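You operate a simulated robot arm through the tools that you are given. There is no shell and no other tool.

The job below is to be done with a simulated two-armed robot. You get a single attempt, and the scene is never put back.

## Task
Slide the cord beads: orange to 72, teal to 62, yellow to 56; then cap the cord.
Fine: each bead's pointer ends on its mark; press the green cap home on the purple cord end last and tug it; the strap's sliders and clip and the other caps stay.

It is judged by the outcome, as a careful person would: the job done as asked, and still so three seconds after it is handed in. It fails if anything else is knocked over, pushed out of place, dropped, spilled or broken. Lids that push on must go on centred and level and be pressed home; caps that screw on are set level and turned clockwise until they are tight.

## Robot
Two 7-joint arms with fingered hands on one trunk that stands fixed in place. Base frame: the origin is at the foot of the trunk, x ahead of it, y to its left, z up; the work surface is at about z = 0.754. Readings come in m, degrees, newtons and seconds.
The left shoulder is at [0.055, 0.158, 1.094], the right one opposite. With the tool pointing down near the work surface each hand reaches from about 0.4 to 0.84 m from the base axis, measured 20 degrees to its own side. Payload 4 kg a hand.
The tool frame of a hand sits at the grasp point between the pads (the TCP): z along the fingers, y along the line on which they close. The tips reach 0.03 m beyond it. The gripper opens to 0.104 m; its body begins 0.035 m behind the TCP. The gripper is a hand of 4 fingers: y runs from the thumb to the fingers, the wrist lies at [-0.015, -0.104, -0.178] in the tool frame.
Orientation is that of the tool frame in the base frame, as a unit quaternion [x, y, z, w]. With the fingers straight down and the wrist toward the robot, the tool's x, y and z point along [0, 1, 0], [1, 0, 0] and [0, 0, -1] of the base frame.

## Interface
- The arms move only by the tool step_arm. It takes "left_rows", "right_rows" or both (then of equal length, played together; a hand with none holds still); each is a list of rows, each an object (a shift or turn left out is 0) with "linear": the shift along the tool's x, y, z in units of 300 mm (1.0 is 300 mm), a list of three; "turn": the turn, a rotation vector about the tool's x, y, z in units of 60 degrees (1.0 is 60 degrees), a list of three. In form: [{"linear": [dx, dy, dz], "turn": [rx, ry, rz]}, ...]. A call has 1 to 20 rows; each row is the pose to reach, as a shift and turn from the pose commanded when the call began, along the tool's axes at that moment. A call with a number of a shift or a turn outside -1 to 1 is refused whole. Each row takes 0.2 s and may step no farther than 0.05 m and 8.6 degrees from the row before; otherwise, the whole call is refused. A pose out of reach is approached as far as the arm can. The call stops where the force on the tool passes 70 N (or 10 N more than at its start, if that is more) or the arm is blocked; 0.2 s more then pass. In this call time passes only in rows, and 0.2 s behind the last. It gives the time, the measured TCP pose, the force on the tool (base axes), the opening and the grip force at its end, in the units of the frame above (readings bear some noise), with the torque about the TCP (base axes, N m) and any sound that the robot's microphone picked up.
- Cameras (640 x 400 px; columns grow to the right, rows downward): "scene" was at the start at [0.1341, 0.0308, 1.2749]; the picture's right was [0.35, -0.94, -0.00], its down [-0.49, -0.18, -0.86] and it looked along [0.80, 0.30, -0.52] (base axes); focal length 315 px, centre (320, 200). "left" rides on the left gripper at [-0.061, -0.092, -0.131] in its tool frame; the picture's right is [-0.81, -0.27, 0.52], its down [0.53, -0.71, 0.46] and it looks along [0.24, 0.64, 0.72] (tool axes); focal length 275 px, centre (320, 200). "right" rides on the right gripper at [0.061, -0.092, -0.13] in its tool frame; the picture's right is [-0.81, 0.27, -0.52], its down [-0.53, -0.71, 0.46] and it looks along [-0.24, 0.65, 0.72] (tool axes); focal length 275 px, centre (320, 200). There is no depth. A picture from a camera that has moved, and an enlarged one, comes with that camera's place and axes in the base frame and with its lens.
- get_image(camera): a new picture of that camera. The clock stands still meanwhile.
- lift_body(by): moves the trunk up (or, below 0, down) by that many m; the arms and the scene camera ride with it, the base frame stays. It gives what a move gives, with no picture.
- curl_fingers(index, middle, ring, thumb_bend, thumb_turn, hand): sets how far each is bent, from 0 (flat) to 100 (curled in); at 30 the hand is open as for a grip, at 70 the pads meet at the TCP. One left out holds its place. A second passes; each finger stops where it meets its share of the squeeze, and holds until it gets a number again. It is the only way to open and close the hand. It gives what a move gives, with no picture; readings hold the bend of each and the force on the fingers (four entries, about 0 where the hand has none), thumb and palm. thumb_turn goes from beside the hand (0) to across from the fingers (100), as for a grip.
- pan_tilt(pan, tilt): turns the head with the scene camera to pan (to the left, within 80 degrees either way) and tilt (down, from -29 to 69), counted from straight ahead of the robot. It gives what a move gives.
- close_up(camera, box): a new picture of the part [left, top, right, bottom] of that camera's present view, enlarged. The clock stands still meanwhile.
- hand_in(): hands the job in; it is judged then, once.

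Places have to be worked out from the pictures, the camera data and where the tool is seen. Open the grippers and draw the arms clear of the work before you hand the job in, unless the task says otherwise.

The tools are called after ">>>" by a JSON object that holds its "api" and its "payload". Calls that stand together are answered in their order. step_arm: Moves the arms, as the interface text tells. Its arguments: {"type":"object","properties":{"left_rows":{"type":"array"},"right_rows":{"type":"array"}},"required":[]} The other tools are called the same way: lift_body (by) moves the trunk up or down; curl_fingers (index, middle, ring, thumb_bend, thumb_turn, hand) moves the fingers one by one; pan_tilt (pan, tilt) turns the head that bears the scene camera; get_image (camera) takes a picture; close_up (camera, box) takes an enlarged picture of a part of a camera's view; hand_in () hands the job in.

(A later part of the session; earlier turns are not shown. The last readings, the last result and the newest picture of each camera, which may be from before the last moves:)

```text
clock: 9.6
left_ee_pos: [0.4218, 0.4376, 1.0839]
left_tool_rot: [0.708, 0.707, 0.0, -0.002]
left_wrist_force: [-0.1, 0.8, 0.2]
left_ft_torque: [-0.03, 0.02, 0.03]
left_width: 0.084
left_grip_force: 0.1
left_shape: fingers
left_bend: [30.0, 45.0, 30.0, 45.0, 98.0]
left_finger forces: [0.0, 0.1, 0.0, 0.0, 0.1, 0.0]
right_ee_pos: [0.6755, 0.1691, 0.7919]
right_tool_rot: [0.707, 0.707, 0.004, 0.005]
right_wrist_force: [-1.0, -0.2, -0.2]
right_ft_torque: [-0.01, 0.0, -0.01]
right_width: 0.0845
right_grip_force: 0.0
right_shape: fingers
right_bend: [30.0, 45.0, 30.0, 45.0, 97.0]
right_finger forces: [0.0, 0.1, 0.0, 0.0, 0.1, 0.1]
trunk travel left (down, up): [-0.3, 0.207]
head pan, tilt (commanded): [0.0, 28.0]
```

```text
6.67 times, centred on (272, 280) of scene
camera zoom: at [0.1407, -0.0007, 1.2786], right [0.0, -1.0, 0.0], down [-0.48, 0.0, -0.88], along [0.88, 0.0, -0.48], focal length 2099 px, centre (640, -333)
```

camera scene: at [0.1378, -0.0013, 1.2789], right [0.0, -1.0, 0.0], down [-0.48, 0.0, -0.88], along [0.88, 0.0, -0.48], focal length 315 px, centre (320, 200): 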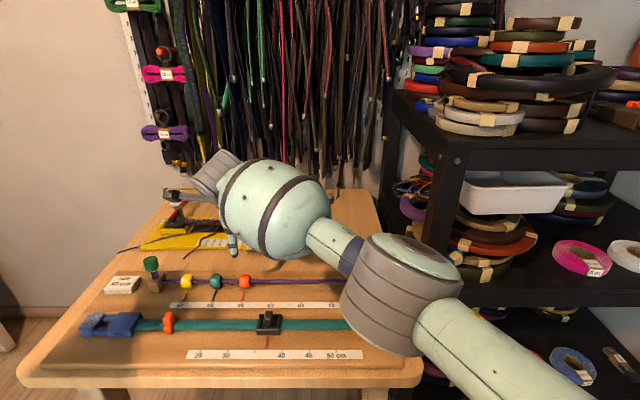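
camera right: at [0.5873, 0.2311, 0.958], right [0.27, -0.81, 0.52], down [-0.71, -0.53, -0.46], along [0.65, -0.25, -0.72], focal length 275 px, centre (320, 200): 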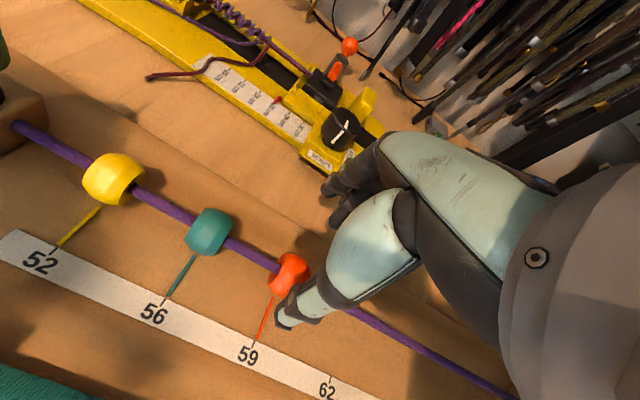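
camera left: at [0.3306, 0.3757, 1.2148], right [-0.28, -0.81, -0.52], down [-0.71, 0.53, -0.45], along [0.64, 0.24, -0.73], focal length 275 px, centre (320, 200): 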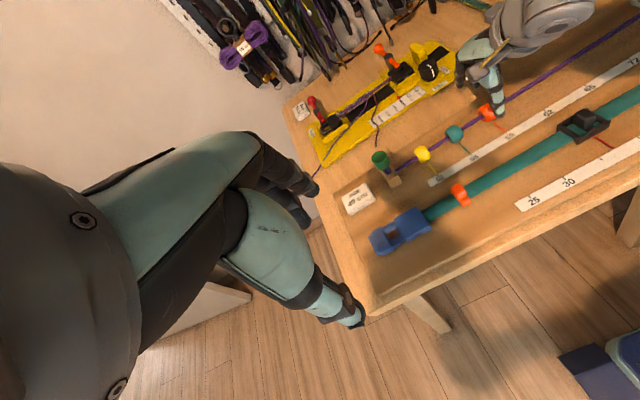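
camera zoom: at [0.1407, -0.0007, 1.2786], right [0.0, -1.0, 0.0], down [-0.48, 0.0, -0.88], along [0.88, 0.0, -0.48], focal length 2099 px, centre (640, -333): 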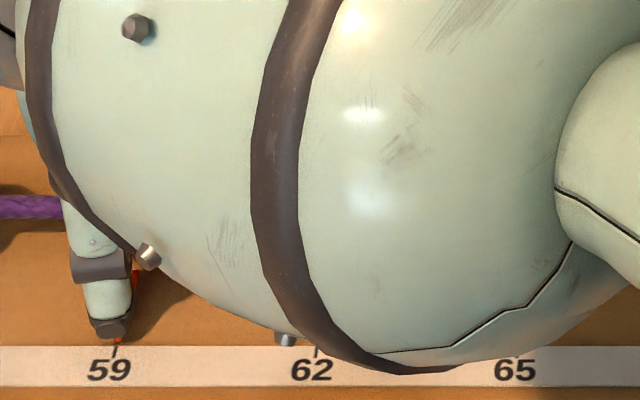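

The thumb straddles the bead just above the board. I close thumb and middle finger gently onto the orange bead.

>>> {"api": "curl_fingers", "payload": {"hand": "right", "middle": 60, "thumb_bend": 60}}

>>> {"api": "close_up", "payload": {"camera": "right", "box": [220, 170, 380, 350]}}

>>> {"api": "close_up", "payload": {"camera": "left", "box": [440, 30, 552, 130]}}

```text
clock: 10.6
left_ee_pos: [0.4225, 0.4369, 1.0834]
left_tool_rot: [0.707, 0.707, -0.001, -0.001]
left_wrist_force: [0.2, -0.4, -0.3]
left_ft_torque: [0.01, -0.02, -0.01]
left_width: 0.0839
left_grip_force: 0.0
left_shape: fingers
left_bend: [30.0, 45.0, 30.0, 45.0, 98.0]
left_finger forces: [0.0, 0.0, 0.0, 0.1, 0.0, 0.1]
right_ee_pos: [0.6754, 0.1679, 0.7921]
right_tool_rot: [0.707, 0.707, 0.004, 0.004]
right_wrist_force: [-1.0, 0.1, -0.2]
right_ft_torque: [-0.03, -0.01, 0.01]
right_width: 0.0668
right_grip_force: 0.0
right_shape: fingers
right_bend: [30.0, 60.0, 30.0, 59.0, 97.0]
right_finger forces: [0.1, 0.0, 0.0, 0.1, 1.0, 0.0]
trunk travel left (down, up): [-0.3, 0.207]
head pan, tilt (commanded): [0.0, 28.0]
```

```text
2.22 times, centred on (300, 260) of right
camera zoom: at [0.5832, 0.2301, 0.921], right [0.27, -0.81, 0.52], down [-0.71, -0.53, -0.46], along [0.65, -0.24, -0.72], focal length 612 px, centre (364, 67)
```

zoom: 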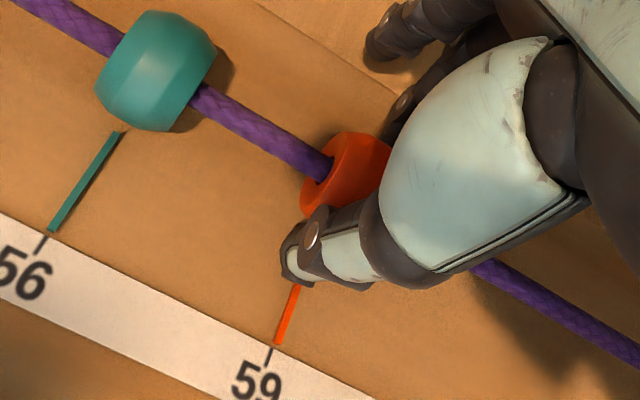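

```text
4.00 times, centred on (496, 80) of left
camera zoom: at [0.331, 0.3757, 1.2147], right [-0.28, -0.81, -0.52], down [-0.71, 0.53, -0.45], along [0.64, 0.24, -0.73], focal length 1101 px, centre (-384, 680)
```

zoom: 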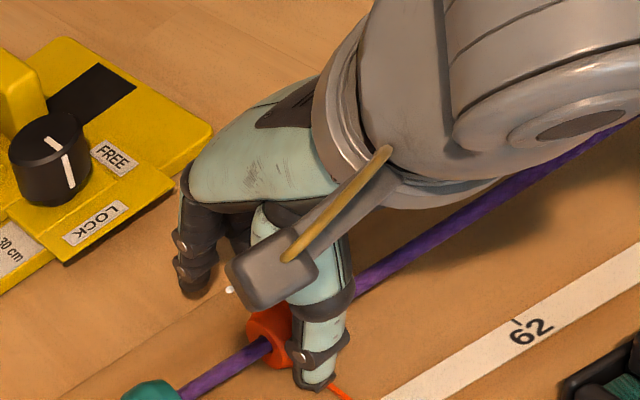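

The thumb touches the bead (1 N); the middle finger has not yet. I close the middle further.

>>> {"api": "curl_fingers", "payload": {"hand": "right", "middle": 68, "thumb_bend": 62}}

>>> {"api": "close_up", "payload": {"camera": "right", "box": [220, 170, 380, 350]}}

```text
clock: 11.6
left_ee_pos: [0.4215, 0.4365, 1.0841]
left_tool_rot: [0.708, 0.707, 0.0, -0.002]
left_wrist_force: [0.2, 0.2, 0.4]
left_ft_torque: [0.03, 0.01, -0.02]
left_width: 0.0841
left_grip_force: 0.0
left_shape: fingers
left_bend: [30.0, 45.0, 30.0, 45.0, 98.0]
left_finger forces: [0.0, 0.1, 0.0, 0.0, 0.0, 0.1]
right_ee_pos: [0.6759, 0.1689, 0.7923]
right_tool_rot: [0.708, 0.707, 0.004, 0.004]
right_wrist_force: [-1.0, -2.2, -0.9]
right_ft_torque: [-0.05, -0.03, -0.02]
right_width: 0.0662
right_grip_force: 2.2
right_shape: fingers
right_bend: [30.0, 66.0, 30.0, 59.0, 97.0]
right_finger forces: [0.0, 2.6, 0.0, 0.1, 2.3, 0.1]
trunk travel left (down, up): [-0.3, 0.207]
head pan, tilt (commanded): [0.0, 28.0]
```

```text
2.22 times, centred on (300, 260) of right
camera zoom: at [0.5834, 0.2297, 0.9209], right [0.27, -0.81, 0.52], down [-0.71, -0.53, -0.46], along [0.65, -0.24, -0.72], focal length 612 px, centre (364, 67)
```

zoom: 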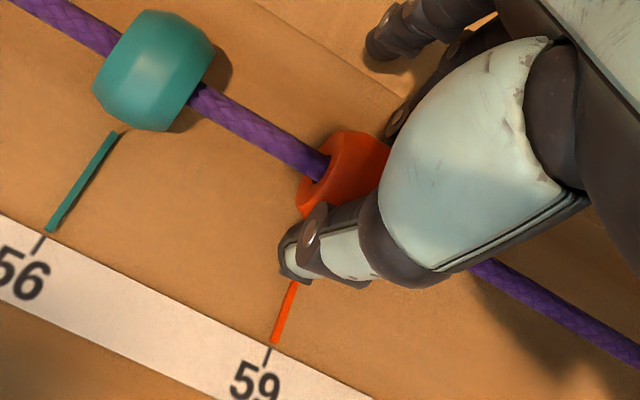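

The bead is pinched (middle 2.6 N, thumb 2.3 N). I make a short trial slide of 20 mm toward −y and check that the bead follows.

>>> {"api": "step_arm", "payload": {"right_rows": [{"linear": [-0.02, 0, 0]}, {"linear": [-0.045, 0, 0]}, {"linear": [-0.067, 0, 0]}]}}

>>> {"api": "get_image", "payload": {"camera": "right"}}

>>> {"api": "close_up", "payload": {"camera": "left", "box": [440, 30, 600, 130]}}

```text
clock: 12.4
left_ee_pos: [0.4222, 0.4377, 1.0822]
left_tool_rot: [0.708, 0.707, 0.001, -0.001]
left_wrist_force: [-1.0, -0.4, 0.3]
left_ft_torque: [0.0, -0.01, 0.01]
left_width: 0.0839
left_grip_force: 0.1
left_shape: fingers
left_bend: [30.0, 45.0, 30.0, 45.0, 98.0]
left_finger forces: [0.0, 0.1, 0.1, 0.0, 0.0, 0.1]
right_ee_pos: [0.6762, 0.1482, 0.7915]
right_tool_rot: [0.708, 0.706, 0.005, 0.005]
right_wrist_force: [-0.8, -0.4, -1.0]
right_ft_torque: [0.01, -0.01, -0.07]
right_width: 0.0657
right_grip_force: 1.0
right_shape: fingers
right_bend: [30.0, 68.0, 30.0, 60.0, 97.0]
right_finger forces: [0.0, 0.9, 0.0, 0.1, 1.9, 0.0]
trunk travel left (down, up): [-0.3, 0.207]
head pan, tilt (commanded): [0.0, 28.0]
```

```text
taken
camera right: at [0.583, 0.2104, 0.9206], right [0.27, -0.81, 0.52], down [-0.71, -0.53, -0.46], along [0.65, -0.25, -0.72], focal length 275 px, centre (320, 200)
```

right: 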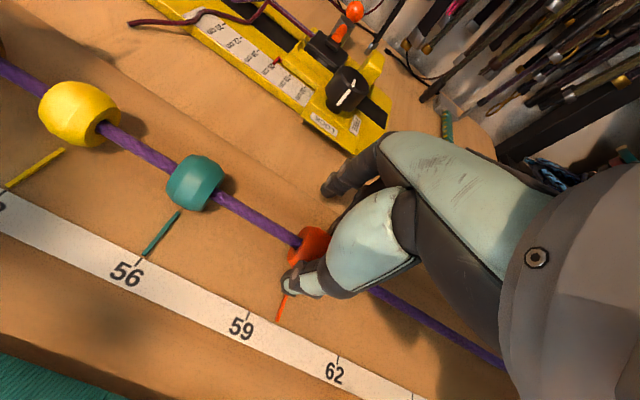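

```text
4.00 times, centred on (520, 80) of left
camera zoom: at [0.3309, 0.3757, 1.2147], right [-0.28, -0.81, -0.52], down [-0.71, 0.53, -0.45], along [0.64, 0.24, -0.73], focal length 1101 px, centre (-480, 680)
```

zoom: 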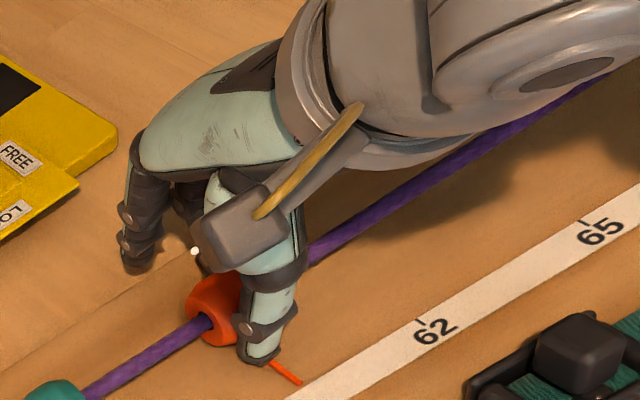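

The bead and pointer follow the pinch. I firm the squeeze slightly and slide on to just short of 72.

>>> {"api": "curl_fingers", "payload": {"hand": "right", "middle": 72, "thumb_bend": 64}}

>>> {"api": "step_arm", "payload": {"right_rows": [{"linear": [-0.05, 0, 0]}, {"linear": [-0.11, 0, 0]}, {"linear": [-0.17, 0, 0]}, {"linear": [-0.23, 0, 0]}, {"linear": [-0.29, 0, 0]}, {"linear": [-0.35, 0, 0]}, {"linear": [-0.41, 0, 0]}, {"linear": [-0.47, 0, 0]}, {"linear": [-0.52, 0, 0]}, {"linear": [-0.54, 0, 0]}]}}

>>> {"api": "get_image", "payload": {"camera": "right"}}

>>> {"api": "get_image", "payload": {"camera": "scene"}}

>>> {"api": "get_image", "payload": {"camera": "left"}}

```text
clock: 13.4
left_ee_pos: [0.4231, 0.4365, 1.0837]
left_tool_rot: [0.708, 0.706, -0.002, -0.001]
left_wrist_force: [0.1, 0.0, 0.8]
left_ft_torque: [0.01, 0.0, 0.0]
left_width: 0.0841
left_grip_force: 0.0
left_shape: fingers
left_bend: [30.0, 45.0, 30.0, 45.0, 98.0]
left_finger forces: [0.0, 0.0, 0.0, 0.0, 0.0, 0.0]
right_ee_pos: [0.6768, 0.15, 0.792]
right_tool_rot: [0.707, 0.707, 0.003, 0.004]
right_wrist_force: [-2.6, 0.3, -2.0]
right_ft_torque: [0.01, 0.03, -0.03]
right_width: 0.0655
right_grip_force: 3.1
right_shape: fingers
right_bend: [30.0, 71.0, 30.0, 60.0, 97.0]
right_finger forces: [0.1, 1.8, 0.0, 0.0, 3.6, 0.1]
trunk travel left (down, up): [-0.3, 0.207]
head pan, tilt (commanded): [0.0, 28.0]
```

```text
clock: 15.6
left_ee_pos: [0.4223, 0.4372, 1.0836]
left_tool_rot: [0.708, 0.706, -0.002, -0.001]
left_wrist_force: [0.6, 0.3, 0.9]
left_ft_torque: [0.03, 0.02, 0.01]
left_width: 0.0838
left_grip_force: 0.0
left_shape: fingers
left_bend: [30.0, 45.0, 30.0, 45.0, 98.0]
left_finger forces: [0.1, 0.0, 0.0, 0.0, 0.0, 0.0]
right_ee_pos: [0.6724, -0.0145, 0.7917]
right_tool_rot: [0.707, 0.707, 0.005, 0.004]
right_wrist_force: [1.2, 0.5, 0.9]
right_ft_torque: [0.01, 0.05, -0.02]
right_width: 0.0603
right_grip_force: 0.0
right_shape: fingers
right_bend: [30.0, 72.0, 30.0, 64.0, 97.0]
right_finger forces: [0.0, 0.0, 0.0, 0.0, 0.0, 0.0]
trunk travel left (down, up): [-0.3, 0.207]
head pan, tilt (commanded): [0.0, 28.0]
```

```text
taken
camera right: at [0.5803, 0.0458, 0.9215], right [0.27, -0.81, 0.52], down [-0.71, -0.53, -0.46], along [0.65, -0.24, -0.72], focal length 275 px, centre (320, 200)
```

right: 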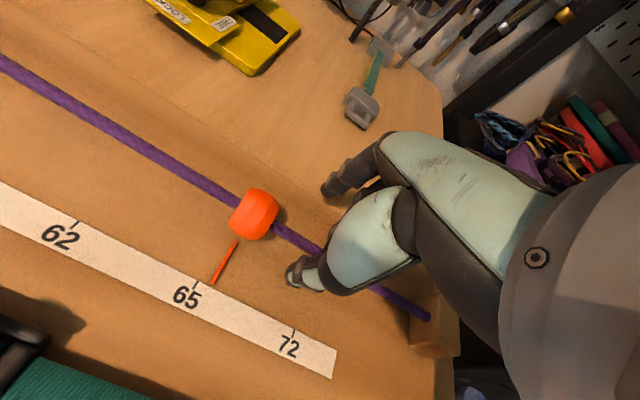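

```text
taken
camera scene: at [0.1407, -0.0007, 1.2786], right [0.0, -1.0, 0.0], down [-0.48, 0.0, -0.88], along [0.88, 0.0, -0.48], focal length 315 px, centre (320, 200)
```

scene: 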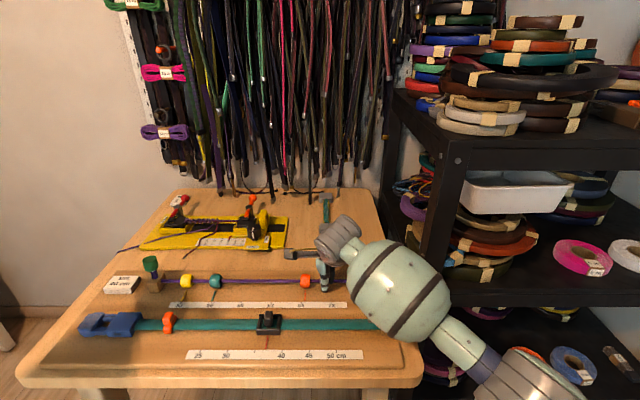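

```text
taken
camera left: at [0.3311, 0.3757, 1.2147], right [-0.28, -0.81, -0.52], down [-0.71, 0.53, -0.45], along [0.64, 0.24, -0.73], focal length 275 px, centre (320, 200)
```

left: 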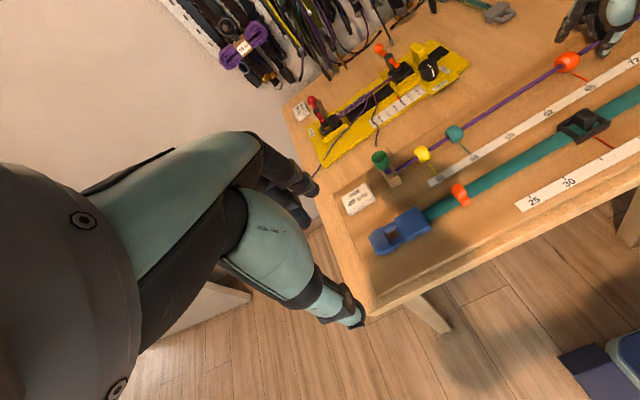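

The bead slipped out of the pinch just past 65 and stopped there (y≈0.034); the hand is now right of it. Pushing from behind with thumb and finger straddling the cord will be steadier. I look closely at the fingers before repositioning.

>>> {"api": "close_up", "payload": {"camera": "right", "box": [220, 150, 412, 310]}}

>>> {"api": "close_up", "payload": {"camera": "scene", "box": [280, 240, 376, 310]}}

>>> {"api": "close_up", "payload": {"camera": "left", "box": [544, 0, 640, 80]}}

```text
2.50 times, centred on (316, 230) of right
camera zoom: at [0.5803, 0.0458, 0.9215], right [0.27, -0.81, 0.52], down [-0.71, -0.53, -0.46], along [0.65, -0.24, -0.72], focal length 688 px, centre (330, 125)
```

zoom: 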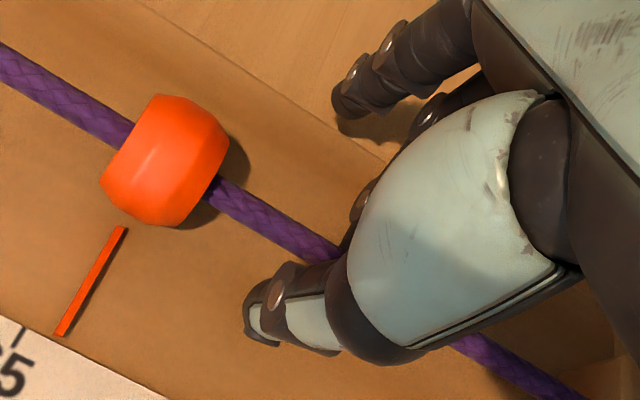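

```text
5.71 times, centred on (328, 275) of scene
camera zoom: at [0.1407, -0.0007, 1.2786], right [0.0, -1.0, 0.0], down [-0.48, 0.0, -0.88], along [0.88, 0.0, -0.48], focal length 1800 px, centre (274, -229)
```

zoom: 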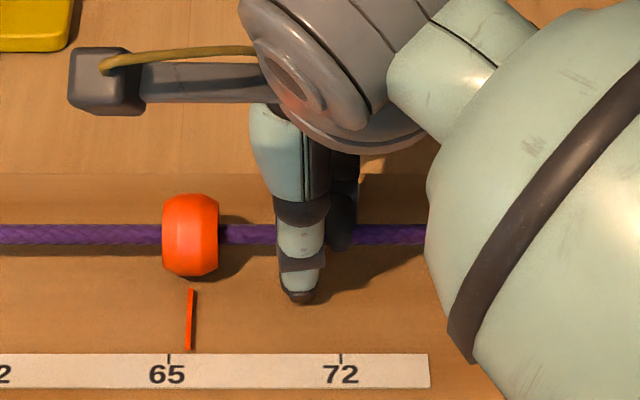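

```text
5.00 times, centred on (592, 40) of left
camera zoom: at [0.3311, 0.3757, 1.2147], right [-0.28, -0.81, -0.52], down [-0.71, 0.53, -0.45], along [0.64, 0.24, -0.73], focal length 1376 px, centre (-1040, 1000)
```

zoom: 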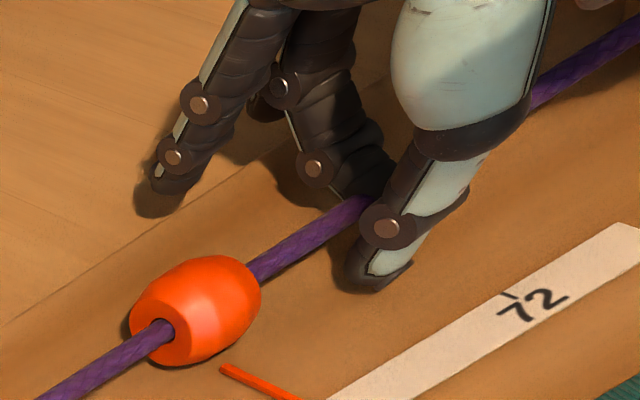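

The thumb actually opposes the gap between index and middle, which explains the slip. I open thumb/index/middle to 45 and straddle the bead again, centred, for a three-finger grip.

>>> {"api": "curl_fingers", "payload": {"hand": "right", "index": 45, "middle": 45, "thumb_bend": 45}}

>>> {"api": "step_arm", "payload": {"right_rows": [{"linear": [0.04, 0.005, 0]}, {"linear": [0.08, 0.01, 0]}, {"linear": [0.12, 0.01, 0]}, {"linear": [0.15, 0.01, 0]}, {"linear": [0.167, 0.01, 0]}]}}

>>> {"api": "get_image", "payload": {"camera": "right"}}

>>> {"api": "close_up", "payload": {"camera": "scene", "box": [264, 240, 360, 310]}}

>>> {"api": "close_up", "payload": {"camera": "left", "box": [528, 10, 624, 90]}}

```text
clock: 16.6
left_ee_pos: [0.4223, 0.4372, 1.0842]
left_tool_rot: [0.708, 0.707, -0.001, -0.002]
left_wrist_force: [-0.4, 0.4, 0.4]
left_ft_torque: [0.03, -0.02, -0.04]
left_width: 0.0839
left_grip_force: 0.0
left_shape: fingers
left_bend: [30.0, 45.0, 30.0, 45.0, 98.0]
left_finger forces: [0.0, 0.1, 0.1, 0.1, 0.1, 0.1]
right_ee_pos: [0.6732, -0.0154, 0.7925]
right_tool_rot: [0.707, 0.707, 0.004, 0.005]
right_wrist_force: [-0.8, -0.3, 0.7]
right_ft_torque: [0.0, 0.0, -0.02]
right_width: 0.0653
right_grip_force: 0.0
right_shape: fingers
right_bend: [45.0, 45.0, 30.0, 45.0, 97.0]
right_finger forces: [0.0, 0.0, 0.1, 0.1, 0.1, 0.0]
trunk travel left (down, up): [-0.3, 0.207]
head pan, tilt (commanded): [0.0, 28.0]
```

```text
clock: 17.8
left_ee_pos: [0.4211, 0.4363, 1.0829]
left_tool_rot: [0.708, 0.707, -0.002, -0.002]
left_wrist_force: [-0.1, 0.3, -1.3]
left_ft_torque: [-0.01, -0.03, 0.01]
left_width: 0.0841
left_grip_force: 0.0
left_shape: fingers
left_bend: [30.0, 45.0, 30.0, 45.0, 98.0]
left_finger forces: [0.1, 0.1, 0.0, 0.1, 0.0, 0.1]
right_ee_pos: [0.6771, 0.0364, 0.7923]
right_tool_rot: [0.707, 0.708, 0.003, 0.005]
right_wrist_force: [0.3, 0.4, 0.6]
right_ft_torque: [0.01, 0.01, -0.02]
right_width: 0.0651
right_grip_force: 0.0
right_shape: fingers
right_bend: [45.0, 45.0, 30.0, 45.0, 97.0]
right_finger forces: [0.0, 0.0, 0.0, 0.0, 0.0, 0.0]
trunk travel left (down, up): [-0.3, 0.207]
head pan, tilt (commanded): [0.0, 28.0]
```

```text
taken
camera right: at [0.584, 0.0972, 0.9207], right [0.27, -0.81, 0.52], down [-0.71, -0.53, -0.46], along [0.65, -0.24, -0.72], focal length 275 px, centre (320, 200)
```

right: 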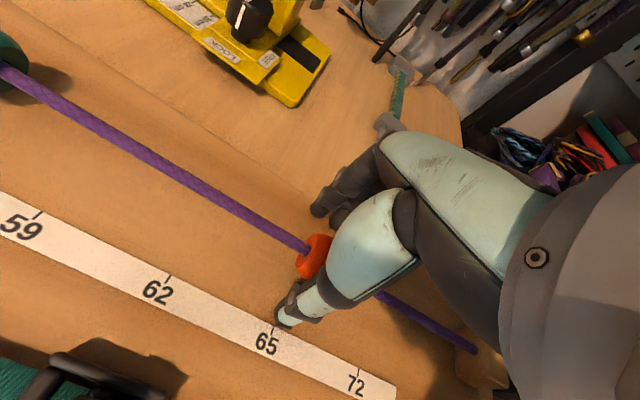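

```text
5.71 times, centred on (312, 275) of scene
camera zoom: at [0.1406, -0.0006, 1.2786], right [0.0, -1.0, 0.0], down [-0.48, 0.0, -0.88], along [0.88, 0.0, -0.48], focal length 1800 px, centre (366, -229)
```

zoom: 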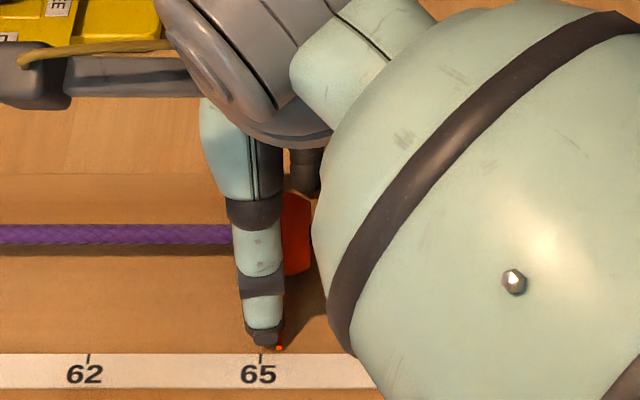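

```text
5.00 times, centred on (576, 50) of left
camera zoom: at [0.3311, 0.3758, 1.2146], right [-0.28, -0.81, -0.52], down [-0.71, 0.53, -0.45], along [0.64, 0.24, -0.73], focal length 1376 px, centre (-960, 950)
```

zoom: 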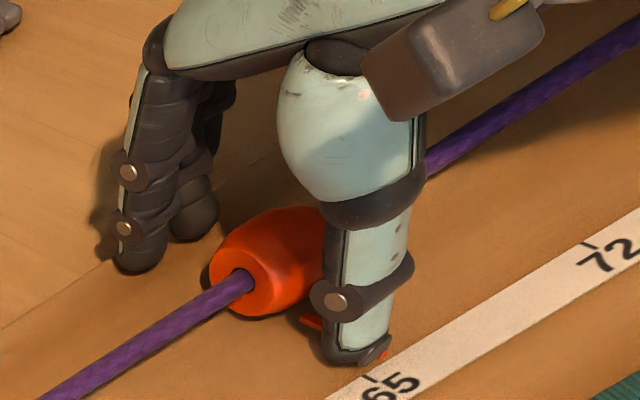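

The hand now straddles the orange bead centrally. I close thumb, index and middle together.

>>> {"api": "curl_fingers", "payload": {"hand": "right", "index": 66, "middle": 66, "thumb_bend": 64}}

>>> {"api": "close_up", "payload": {"camera": "left", "box": [528, 10, 624, 90]}}

>>> {"api": "close_up", "payload": {"camera": "right", "box": [220, 200, 412, 360]}}

```text
clock: 18.8
left_ee_pos: [0.4215, 0.4371, 1.0833]
left_tool_rot: [0.708, 0.706, -0.001, -0.002]
left_wrist_force: [-0.7, -0.1, 0.7]
left_ft_torque: [-0.02, -0.01, 0.0]
left_width: 0.084
left_grip_force: 0.0
left_shape: fingers
left_bend: [30.0, 45.0, 30.0, 45.0, 98.0]
left_finger forces: [0.0, 0.1, 0.0, 0.1, 0.1, 0.0]
right_ee_pos: [0.6775, 0.0356, 0.7922]
right_tool_rot: [0.707, 0.707, 0.004, 0.004]
right_wrist_force: [1.3, 0.1, -1.1]
right_ft_torque: [0.03, -0.02, 0.06]
right_width: 0.0252
right_grip_force: 5.2
right_shape: fingers
right_bend: [62.0, 63.0, 30.0, 60.0, 97.0]
right_finger forces: [2.9, 2.9, 0.0, 0.1, 4.7, 0.0]
trunk travel left (down, up): [-0.3, 0.207]
head pan, tilt (commanded): [0.0, 28.0]
```

```text
5.00 times, centred on (576, 50) of left
camera zoom: at [0.3313, 0.3757, 1.2146], right [-0.28, -0.81, -0.52], down [-0.71, 0.53, -0.45], along [0.64, 0.24, -0.73], focal length 1376 px, centre (-960, 950)
```

zoom: 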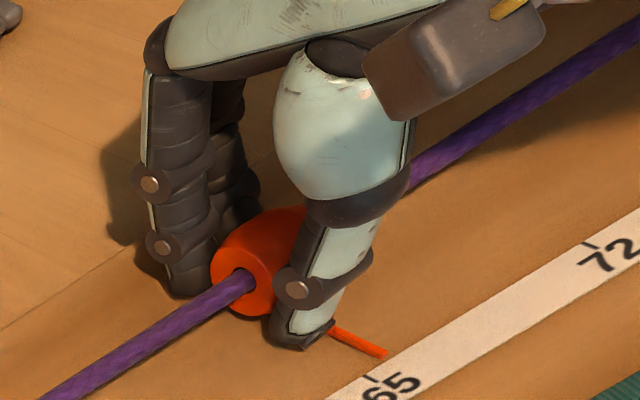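

```text
2.50 times, centred on (316, 280) of right
camera zoom: at [0.5843, 0.0969, 0.9204], right [0.27, -0.81, 0.52], down [-0.71, -0.53, -0.46], along [0.65, -0.24, -0.72], focal length 688 px, centre (330, 0)
```

zoom: 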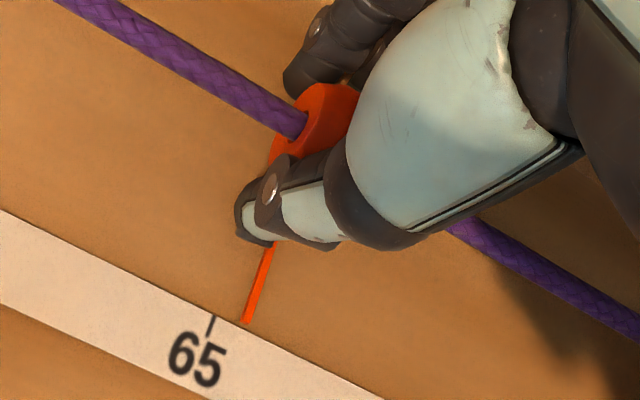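

A balanced three-finger grip now holds the bead (2.9/2.9/4.7 N). I slide it slowly about 52 mm toward 72.

>>> {"api": "step_arm", "payload": {"right_rows": [{"linear": [-0.015, 0, 0]}, {"linear": [-0.035, 0, 0]}, {"linear": [-0.055, 0, 0]}, {"linear": [-0.075, 0, 0]}, {"linear": [-0.095, 0, 0]}, {"linear": [-0.115, 0, 0]}, {"linear": [-0.135, 0, 0]}, {"linear": [-0.155, 0, 0]}, {"linear": [-0.173, 0, 0]}]}}

>>> {"api": "close_up", "payload": {"camera": "scene", "box": [280, 270, 376, 320]}}

>>> {"api": "close_up", "payload": {"camera": "right", "box": [220, 200, 412, 360]}}

```text
clock: 20.8
left_ee_pos: [0.4226, 0.4362, 1.0838]
left_tool_rot: [0.708, 0.707, -0.001, -0.001]
left_wrist_force: [0.4, 0.3, 0.2]
left_ft_torque: [-0.03, 0.01, 0.0]
left_width: 0.0838
left_grip_force: 0.1
left_shape: fingers
left_bend: [30.0, 45.0, 30.0, 45.0, 98.0]
left_finger forces: [0.1, 0.0, 0.0, 0.0, 0.1, 0.1]
right_ee_pos: [0.6774, -0.0156, 0.7926]
right_tool_rot: [0.708, 0.706, 0.003, 0.005]
right_wrist_force: [1.1, 0.1, -5.6]
right_ft_torque: [0.03, -0.03, 0.06]
right_width: 0.0254
right_grip_force: 5.4
right_shape: fingers
right_bend: [62.0, 63.0, 30.0, 60.0, 97.0]
right_finger forces: [3.6, 3.1, 0.1, 0.1, 4.5, 0.1]
trunk travel left (down, up): [-0.3, 0.207]
head pan, tilt (commanded): [0.0, 28.0]
```

```text
6.67 times, centred on (328, 295) of scene
camera zoom: at [0.1416, -0.0008, 1.2785], right [0.0, -1.0, 0.0], down [-0.48, 0.0, -0.88], along [0.88, 0.0, -0.48], focal length 2099 px, centre (267, -433)
```

zoom: 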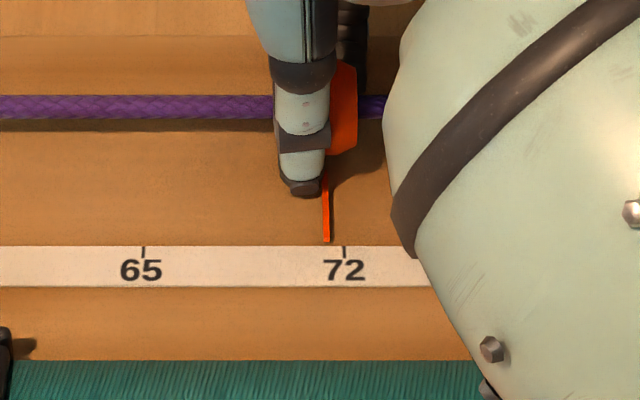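

```text
2.50 times, centred on (316, 280) of right
camera zoom: at [0.5843, 0.0445, 0.9211], right [0.27, -0.81, 0.52], down [-0.71, -0.53, -0.46], along [0.65, -0.25, -0.72], focal length 688 px, centre (330, 0)
```

zoom: 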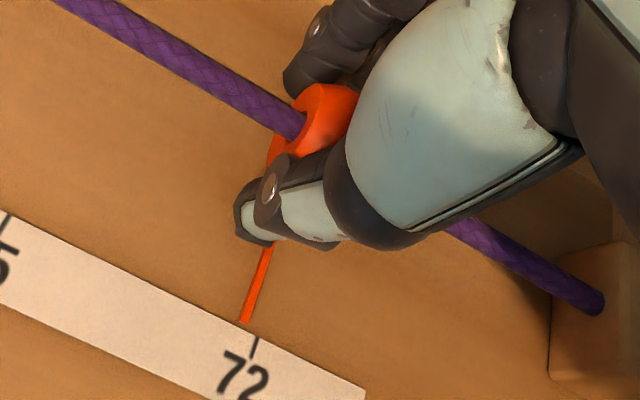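

The pointer is about 5.4 mm short of the 72 tick (scale 3.08 px/mm in this zoom). I move that distance.

>>> {"api": "step_arm", "payload": {"right_rows": [{"linear": [-0.006, 0, 0]}, {"linear": [-0.012, 0, 0]}, {"linear": [-0.018, 0, 0]}]}}

>>> {"api": "close_up", "payload": {"camera": "scene", "box": [304, 285, 352, 315]}}

>>> {"api": "close_up", "payload": {"camera": "right", "box": [268, 290, 348, 340]}}

```text
clock: 21.6
left_ee_pos: [0.4232, 0.4368, 1.0828]
left_tool_rot: [0.707, 0.707, -0.001, -0.001]
left_wrist_force: [-0.1, 0.0, 0.1]
left_ft_torque: [0.01, 0.02, -0.01]
left_width: 0.0839
left_grip_force: 0.0
left_shape: fingers
left_bend: [30.0, 45.0, 30.0, 45.0, 98.0]
left_finger forces: [0.0, 0.1, 0.0, 0.1, 0.1, 0.0]
right_ee_pos: [0.6774, -0.0222, 0.7926]
right_tool_rot: [0.707, 0.707, 0.004, 0.005]
right_wrist_force: [1.5, -0.2, -5.5]
right_ft_torque: [-0.01, -0.04, 0.04]
right_width: 0.0253
right_grip_force: 5.6
right_shape: fingers
right_bend: [62.0, 63.0, 30.0, 60.0, 97.0]
right_finger forces: [3.2, 2.7, 0.0, 0.0, 4.9, 0.0]
trunk travel left (down, up): [-0.3, 0.207]
head pan, tilt (commanded): [0.0, 28.0]
```

```text
13.33 times, centred on (328, 300) of scene
camera zoom: at [0.1415, -0.0007, 1.2785], right [0.0, -1.0, 0.0], down [-0.48, 0.0, -0.88], along [0.88, 0.0, -0.48], focal length 4199 px, centre (213, -1133)
```

zoom: 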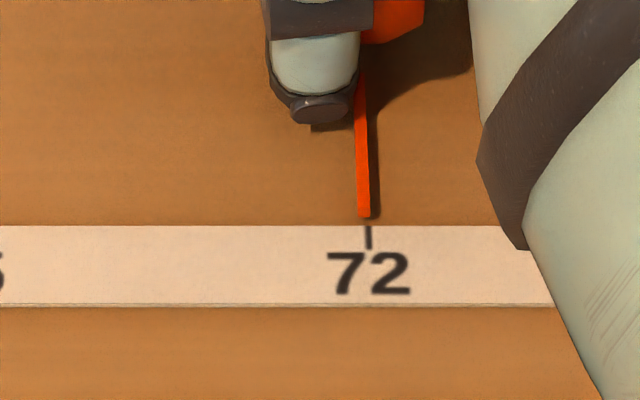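

```text
8.00 times, centred on (308, 315) of right
camera zoom: at [0.5845, 0.0395, 0.9212], right [0.27, -0.81, 0.52], down [-0.71, -0.53, -0.46], along [0.65, -0.24, -0.72], focal length 2202 px, centre (416, -720)
```

zoom: 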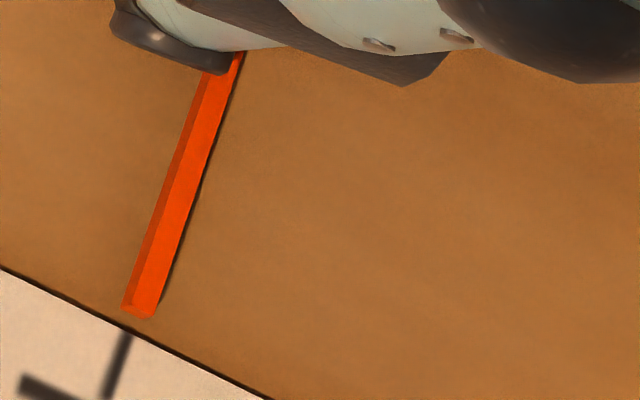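

Accounting for the pointer's small height, both views say it is about 0.6 mm short of the tick. I nudge that much.

>>> {"api": "step_arm", "payload": {"right_rows": [{"linear": [-0.002, 0, 0]}, {"linear": [-0.002, 0, 0]}]}}

>>> {"api": "close_up", "payload": {"camera": "scene", "box": [304, 285, 352, 315]}}

>>> {"api": "close_up", "payload": {"camera": "right", "box": [268, 290, 348, 340]}}

```text
clock: 22.2
left_ee_pos: [0.4236, 0.4363, 1.0823]
left_tool_rot: [0.708, 0.707, -0.001, -0.001]
left_wrist_force: [0.7, -1.3, -0.1]
left_ft_torque: [0.01, -0.01, -0.02]
left_width: 0.084
left_grip_force: 0.0
left_shape: fingers
left_bend: [30.0, 45.0, 30.0, 45.0, 98.0]
left_finger forces: [0.0, 0.1, 0.1, 0.1, 0.0, 0.0]
right_ee_pos: [0.6769, -0.0229, 0.7934]
right_tool_rot: [0.707, 0.707, 0.004, 0.003]
right_wrist_force: [0.7, -0.4, -5.5]
right_ft_torque: [-0.04, -0.05, 0.02]
right_width: 0.0248
right_grip_force: 6.0
right_shape: fingers
right_bend: [62.0, 63.0, 30.0, 60.0, 97.0]
right_finger forces: [3.4, 3.0, 0.0, 0.1, 4.7, 0.0]
trunk travel left (down, up): [-0.3, 0.207]
head pan, tilt (commanded): [0.0, 28.0]
```

```text
13.33 times, centred on (328, 300) of scene
camera zoom: at [0.1415, -0.0007, 1.2785], right [0.0, -1.0, 0.0], down [-0.48, 0.0, -0.88], along [0.88, 0.0, -0.48], focal length 4199 px, centre (213, -1133)
```

zoom: 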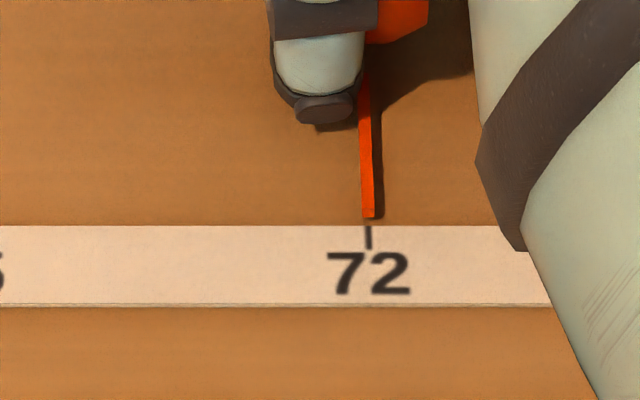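

```text
8.00 times, centred on (308, 315) of right
camera zoom: at [0.5844, 0.0387, 0.9212], right [0.27, -0.81, 0.52], down [-0.71, -0.53, -0.46], along [0.65, -0.24, -0.72], focal length 2202 px, centre (416, -720)
```

zoom: 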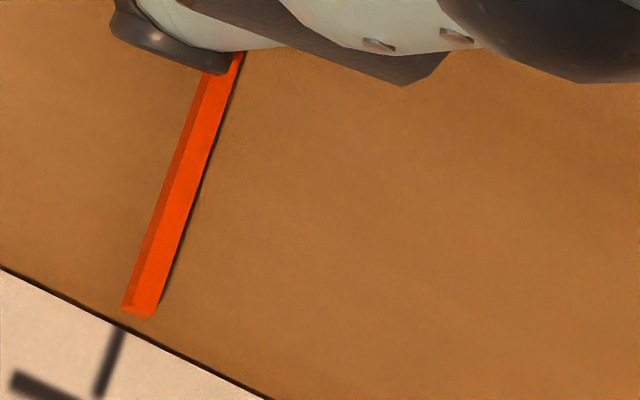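

The pointer tip now lines up with the 72 tick. I release the bead gently.

>>> {"api": "curl_fingers", "payload": {"hand": "right", "index": 45, "middle": 45, "thumb_bend": 45}}

>>> {"api": "close_up", "payload": {"camera": "scene", "box": [304, 285, 352, 315]}}

>>> {"api": "get_image", "payload": {"camera": "right"}}

```text
clock: 23.2
left_ee_pos: [0.422, 0.4387, 1.0844]
left_tool_rot: [0.708, 0.706, -0.001, -0.003]
left_wrist_force: [0.5, 0.4, 0.1]
left_ft_torque: [0.0, -0.01, -0.01]
left_width: 0.084
left_grip_force: 0.2
left_shape: fingers
left_bend: [30.0, 45.0, 30.0, 45.0, 98.0]
left_finger forces: [0.0, 0.0, 0.0, 0.0, 0.1, 0.1]
right_ee_pos: [0.6762, -0.0226, 0.7918]
right_tool_rot: [0.707, 0.707, 0.003, 0.004]
right_wrist_force: [0.2, 0.2, 0.0]
right_ft_torque: [0.03, 0.04, -0.01]
right_width: 0.0646
right_grip_force: 0.1
right_shape: fingers
right_bend: [45.0, 45.0, 30.0, 45.0, 97.0]
right_finger forces: [0.1, 0.0, 0.0, 0.0, 0.0, 0.0]
trunk travel left (down, up): [-0.3, 0.207]
head pan, tilt (commanded): [0.0, 28.0]
```

```text
13.33 times, centred on (328, 300) of scene
camera zoom: at [0.1408, -0.0007, 1.2786], right [0.0, -1.0, 0.0], down [-0.48, 0.0, -0.88], along [0.88, 0.0, -0.48], focal length 4199 px, centre (213, -1133)
```

zoom: 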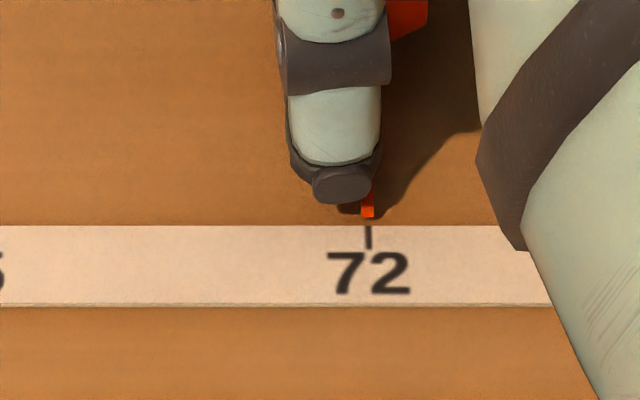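

```text
taken
camera right: at [0.584, 0.0387, 0.9215], right [0.27, -0.81, 0.52], down [-0.71, -0.53, -0.46], along [0.65, -0.24, -0.72], focal length 275 px, centre (320, 200)
```

right: 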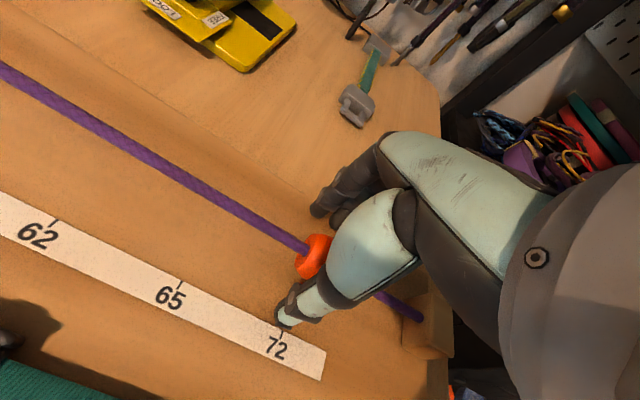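

The orange pointer stays on 72 after release. I raise the right hand and carry it over the teal bead (y≈0.235).

>>> {"api": "step_arm", "payload": {"right_rows": [{"linear": [0, 0, -0.09]}, {"linear": [0, 0, -0.18]}, {"linear": [0, 0, -0.267]}, {"linear": [0.1, 0, -0.267]}, {"linear": [0.22, 0, -0.267]}, {"linear": [0.34, 0, -0.267]}, {"linear": [0.46, 0, -0.267]}, {"linear": [0.58, 0, -0.267]}, {"linear": [0.7, 0, -0.267]}, {"linear": [0.8, 0, -0.267]}, {"linear": [0.859, 0, -0.267]}]}}

>>> {"api": "get_image", "payload": {"camera": "right"}}

>>> {"api": "get_image", "payload": {"camera": "scene"}}

```text
clock: 25.6
left_ee_pos: [0.4209, 0.4371, 1.0835]
left_tool_rot: [0.708, 0.706, 0.001, -0.001]
left_wrist_force: [0.0, 0.0, 0.3]
left_ft_torque: [0.01, -0.01, 0.01]
left_width: 0.084
left_grip_force: 0.1
left_shape: fingers
left_bend: [30.0, 45.0, 30.0, 45.0, 98.0]
left_finger forces: [0.0, 0.1, 0.0, 0.0, 0.1, 0.0]
right_ee_pos: [0.6662, 0.1876, 0.8786]
right_tool_rot: [0.709, 0.705, 0.005, 0.004]
right_wrist_force: [-0.3, -0.1, 0.4]
right_ft_torque: [-0.01, -0.01, 0.0]
right_width: 0.0647
right_grip_force: 0.1
right_shape: fingers
right_bend: [45.0, 45.0, 30.0, 45.0, 97.0]
right_finger forces: [0.0, 0.0, 0.0, 0.1, 0.0, 0.1]
right hand out of reach, approached as far as the arm can: row 9, 10, 11
trunk travel left (down, up): [-0.3, 0.207]
head pan, tilt (commanded): [0.0, 28.0]
```

```text
taken
camera right: at [0.5733, 0.249, 1.0065], right [0.27, -0.81, 0.52], down [-0.71, -0.53, -0.46], along [0.65, -0.25, -0.72], focal length 275 px, centre (320, 200)
```

right: 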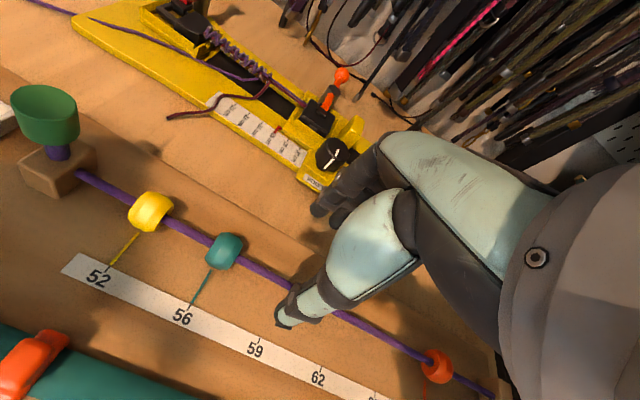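

```text
taken
camera scene: at [0.1403, -0.0006, 1.2786], right [0.0, -1.0, 0.0], down [-0.48, 0.0, -0.88], along [0.88, 0.0, -0.48], focal length 315 px, centre (320, 200)
```

scene: 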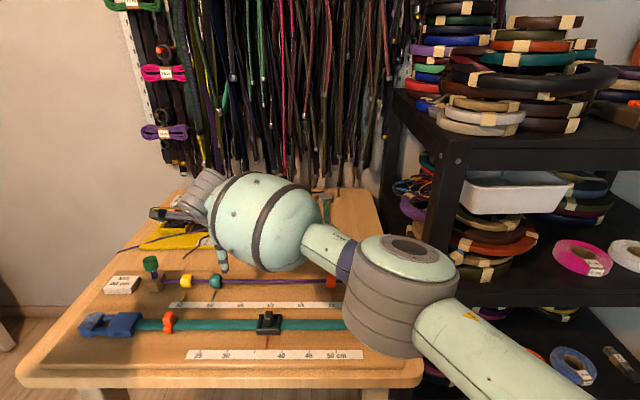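

The right arm can't reach the teal bead (limit y≈0.19), so the left hand will do teal, yellow and the cap. I retract the right hand back up to the right.

>>> {"api": "step_arm", "payload": {"right_rows": [{"linear": [-0.04, -0.01, -0.09]}, {"linear": [-0.12, -0.02, -0.18]}, {"linear": [-0.21, -0.035, -0.27]}, {"linear": [-0.3, -0.05, -0.35]}, {"linear": [-0.39, -0.065, -0.43]}, {"linear": [-0.48, -0.08, -0.5]}, {"linear": [-0.57, -0.095, -0.56]}, {"linear": [-0.66, -0.11, -0.61]}, {"linear": [-0.75, -0.12, -0.65]}, {"linear": [-0.833, -0.133, -0.667]}]}}

>>> {"api": "get_image", "payload": {"camera": "scene"}}

>>> {"api": "close_up", "payload": {"camera": "scene", "box": [304, 265, 352, 315]}}

```text
clock: 27.8
left_ee_pos: [0.4225, 0.437, 1.0845]
left_tool_rot: [0.708, 0.706, 0.0, -0.001]
left_wrist_force: [0.1, 0.4, -0.1]
left_ft_torque: [0.02, 0.02, -0.02]
left_width: 0.084
left_grip_force: 0.0
left_shape: fingers
left_bend: [30.0, 45.0, 30.0, 45.0, 98.0]
left_finger forces: [0.1, 0.0, 0.0, 0.1, 0.0, 0.0]
right_ee_pos: [0.6223, -0.0656, 1.0789]
right_tool_rot: [0.708, 0.707, 0.004, 0.004]
right_wrist_force: [-0.5, -0.5, 1.3]
right_ft_torque: [0.01, 0.0, -0.02]
right_width: 0.0653
right_grip_force: 0.1
right_shape: fingers
right_bend: [45.0, 45.0, 30.0, 45.0, 97.0]
right_finger forces: [0.1, 0.1, 0.0, 0.0, 0.0, 0.0]
trunk travel left (down, up): [-0.3, 0.207]
head pan, tilt (commanded): [0.0, 28.0]
```

```text
taken
camera scene: at [0.1406, -0.0014, 1.2786], right [0.0, -1.0, 0.0], down [-0.48, 0.0, -0.88], along [0.88, 0.0, -0.48], focal length 315 px, centre (320, 200)
```

scene: 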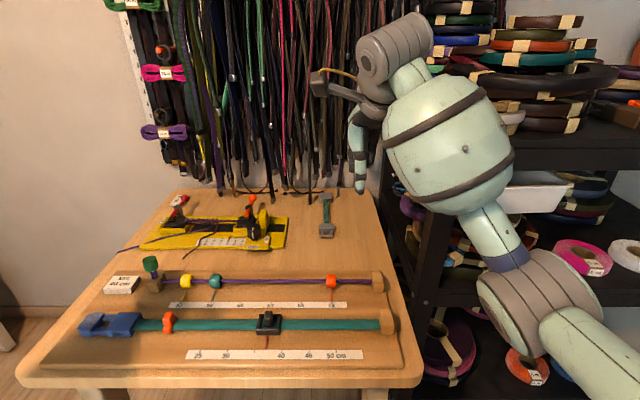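

```text
8.00 times, centred on (328, 290) of scene
camera zoom: at [0.1406, -0.0014, 1.2786], right [0.0, -1.0, 0.0], down [-0.48, 0.0, -0.88], along [0.88, 0.0, -0.48], focal length 2519 px, centre (256, -520)
```

zoom: 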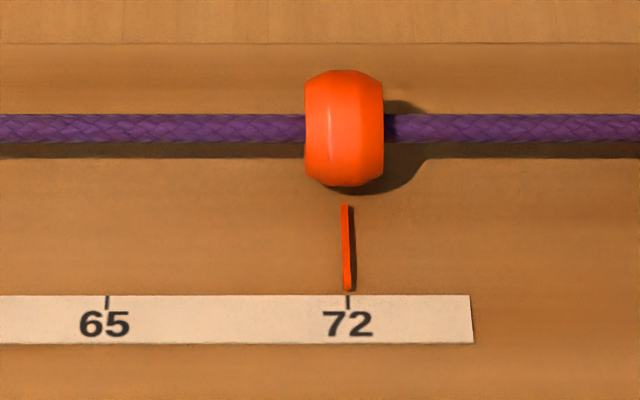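

Orange is exactly on 72 and clear. Now I shape the left hand (thumb, index, middle at 45) and move it above the teal bead.

>>> {"api": "curl_fingers", "payload": {"hand": "left", "index": 45, "middle": 45, "thumb_bend": 45}}

>>> {"api": "step_arm", "payload": {"left_rows": [{"linear": [-0.05, 0.07, 0.04]}, {"linear": [-0.12, 0.16, 0.1]}, {"linear": [-0.19, 0.25, 0.17]}, {"linear": [-0.26, 0.34, 0.24]}, {"linear": [-0.33, 0.43, 0.31]}, {"linear": [-0.4, 0.52, 0.38]}, {"linear": [-0.47, 0.61, 0.45]}, {"linear": [-0.54, 0.7, 0.51]}, {"linear": [-0.61, 0.79, 0.57]}, {"linear": [-0.673, 0.848, 0.615]}]}}

>>> {"api": "get_image", "payload": {"camera": "left"}}

>>> {"api": "get_image", "payload": {"camera": "scene"}}

>>> {"api": "get_image", "payload": {"camera": "right"}}

```text
clock: 28.8
left_ee_pos: [0.4224, 0.4365, 1.0837]
left_tool_rot: [0.707, 0.707, 0.0, -0.002]
left_wrist_force: [1.0, -0.5, -0.3]
left_ft_torque: [-0.03, 0.0, -0.03]
left_width: 0.0651
left_grip_force: 0.0
left_shape: fingers
left_bend: [45.0, 45.0, 30.0, 45.0, 98.0]
left_finger forces: [0.0, 0.1, 0.1, 0.1, 0.0, 0.1]
right_ee_pos: [0.6217, -0.0649, 1.0793]
right_tool_rot: [0.707, 0.707, 0.004, 0.003]
right_wrist_force: [0.0, 0.9, -0.2]
right_ft_torque: [0.02, 0.04, -0.03]
right_width: 0.0648
right_grip_force: 0.1
right_shape: fingers
right_bend: [45.0, 45.0, 30.0, 45.0, 97.0]
right_finger forces: [0.0, 0.1, 0.0, 0.1, 0.0, 0.0]
trunk travel left (down, up): [-0.3, 0.207]
head pan, tilt (commanded): [0.0, 28.0]
```

```text
clock: 31.0
left_ee_pos: [0.6778, 0.237, 0.8984]
left_tool_rot: [0.708, 0.706, 0.002, 0.004]
left_wrist_force: [0.3, 0.6, -0.9]
left_ft_torque: [0.04, 0.01, 0.01]
left_width: 0.0648
left_grip_force: 0.0
left_shape: fingers
left_bend: [45.0, 45.0, 30.0, 45.0, 98.0]
left_finger forces: [0.0, 0.1, 0.1, 0.0, 0.0, 0.1]
right_ee_pos: [0.6218, -0.0645, 1.0788]
right_tool_rot: [0.707, 0.707, 0.003, 0.005]
right_wrist_force: [0.7, 0.3, 0.7]
right_ft_torque: [0.02, -0.02, 0.0]
right_width: 0.065
right_grip_force: 0.1
right_shape: fingers
right_bend: [45.0, 45.0, 30.0, 45.0, 97.0]
right_finger forces: [0.0, 0.0, 0.0, 0.0, 0.0, 0.0]
trunk travel left (down, up): [-0.3, 0.207]
head pan, tilt (commanded): [0.0, 28.0]
```

```text
taken
camera left: at [0.5855, 0.1763, 1.0288], right [-0.27, -0.81, -0.52], down [-0.71, 0.53, -0.46], along [0.65, 0.24, -0.72], focal length 275 px, centre (320, 200)
```

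left: 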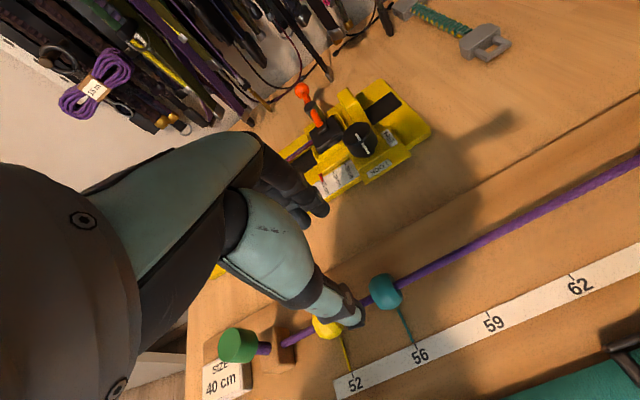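

```text
taken
camera scene: at [0.1421, -0.0002, 1.2784], right [0.0, -1.0, 0.0], down [-0.48, 0.0, -0.88], along [0.88, 0.0, -0.48], focal length 315 px, centre (320, 200)
```

scene: 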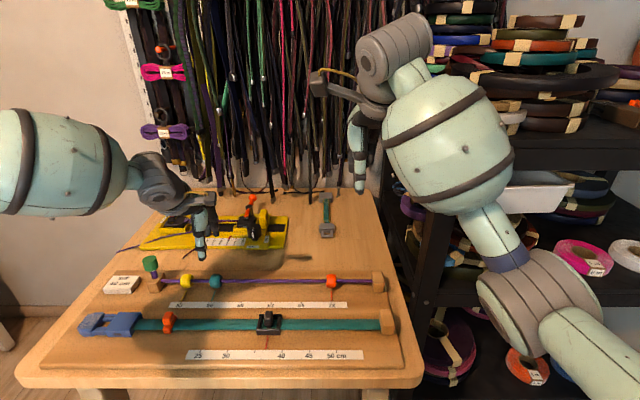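

```text
taken
camera right: at [0.5299, -0.003, 1.2071], right [0.27, -0.81, 0.52], down [-0.71, -0.53, -0.46], along [0.65, -0.24, -0.72], focal length 275 px, centre (320, 200)
```

right: 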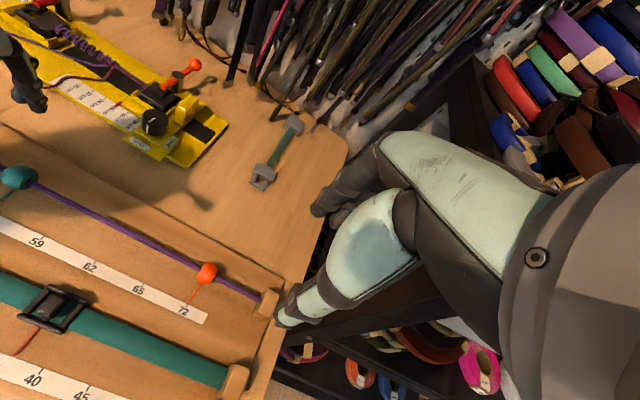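

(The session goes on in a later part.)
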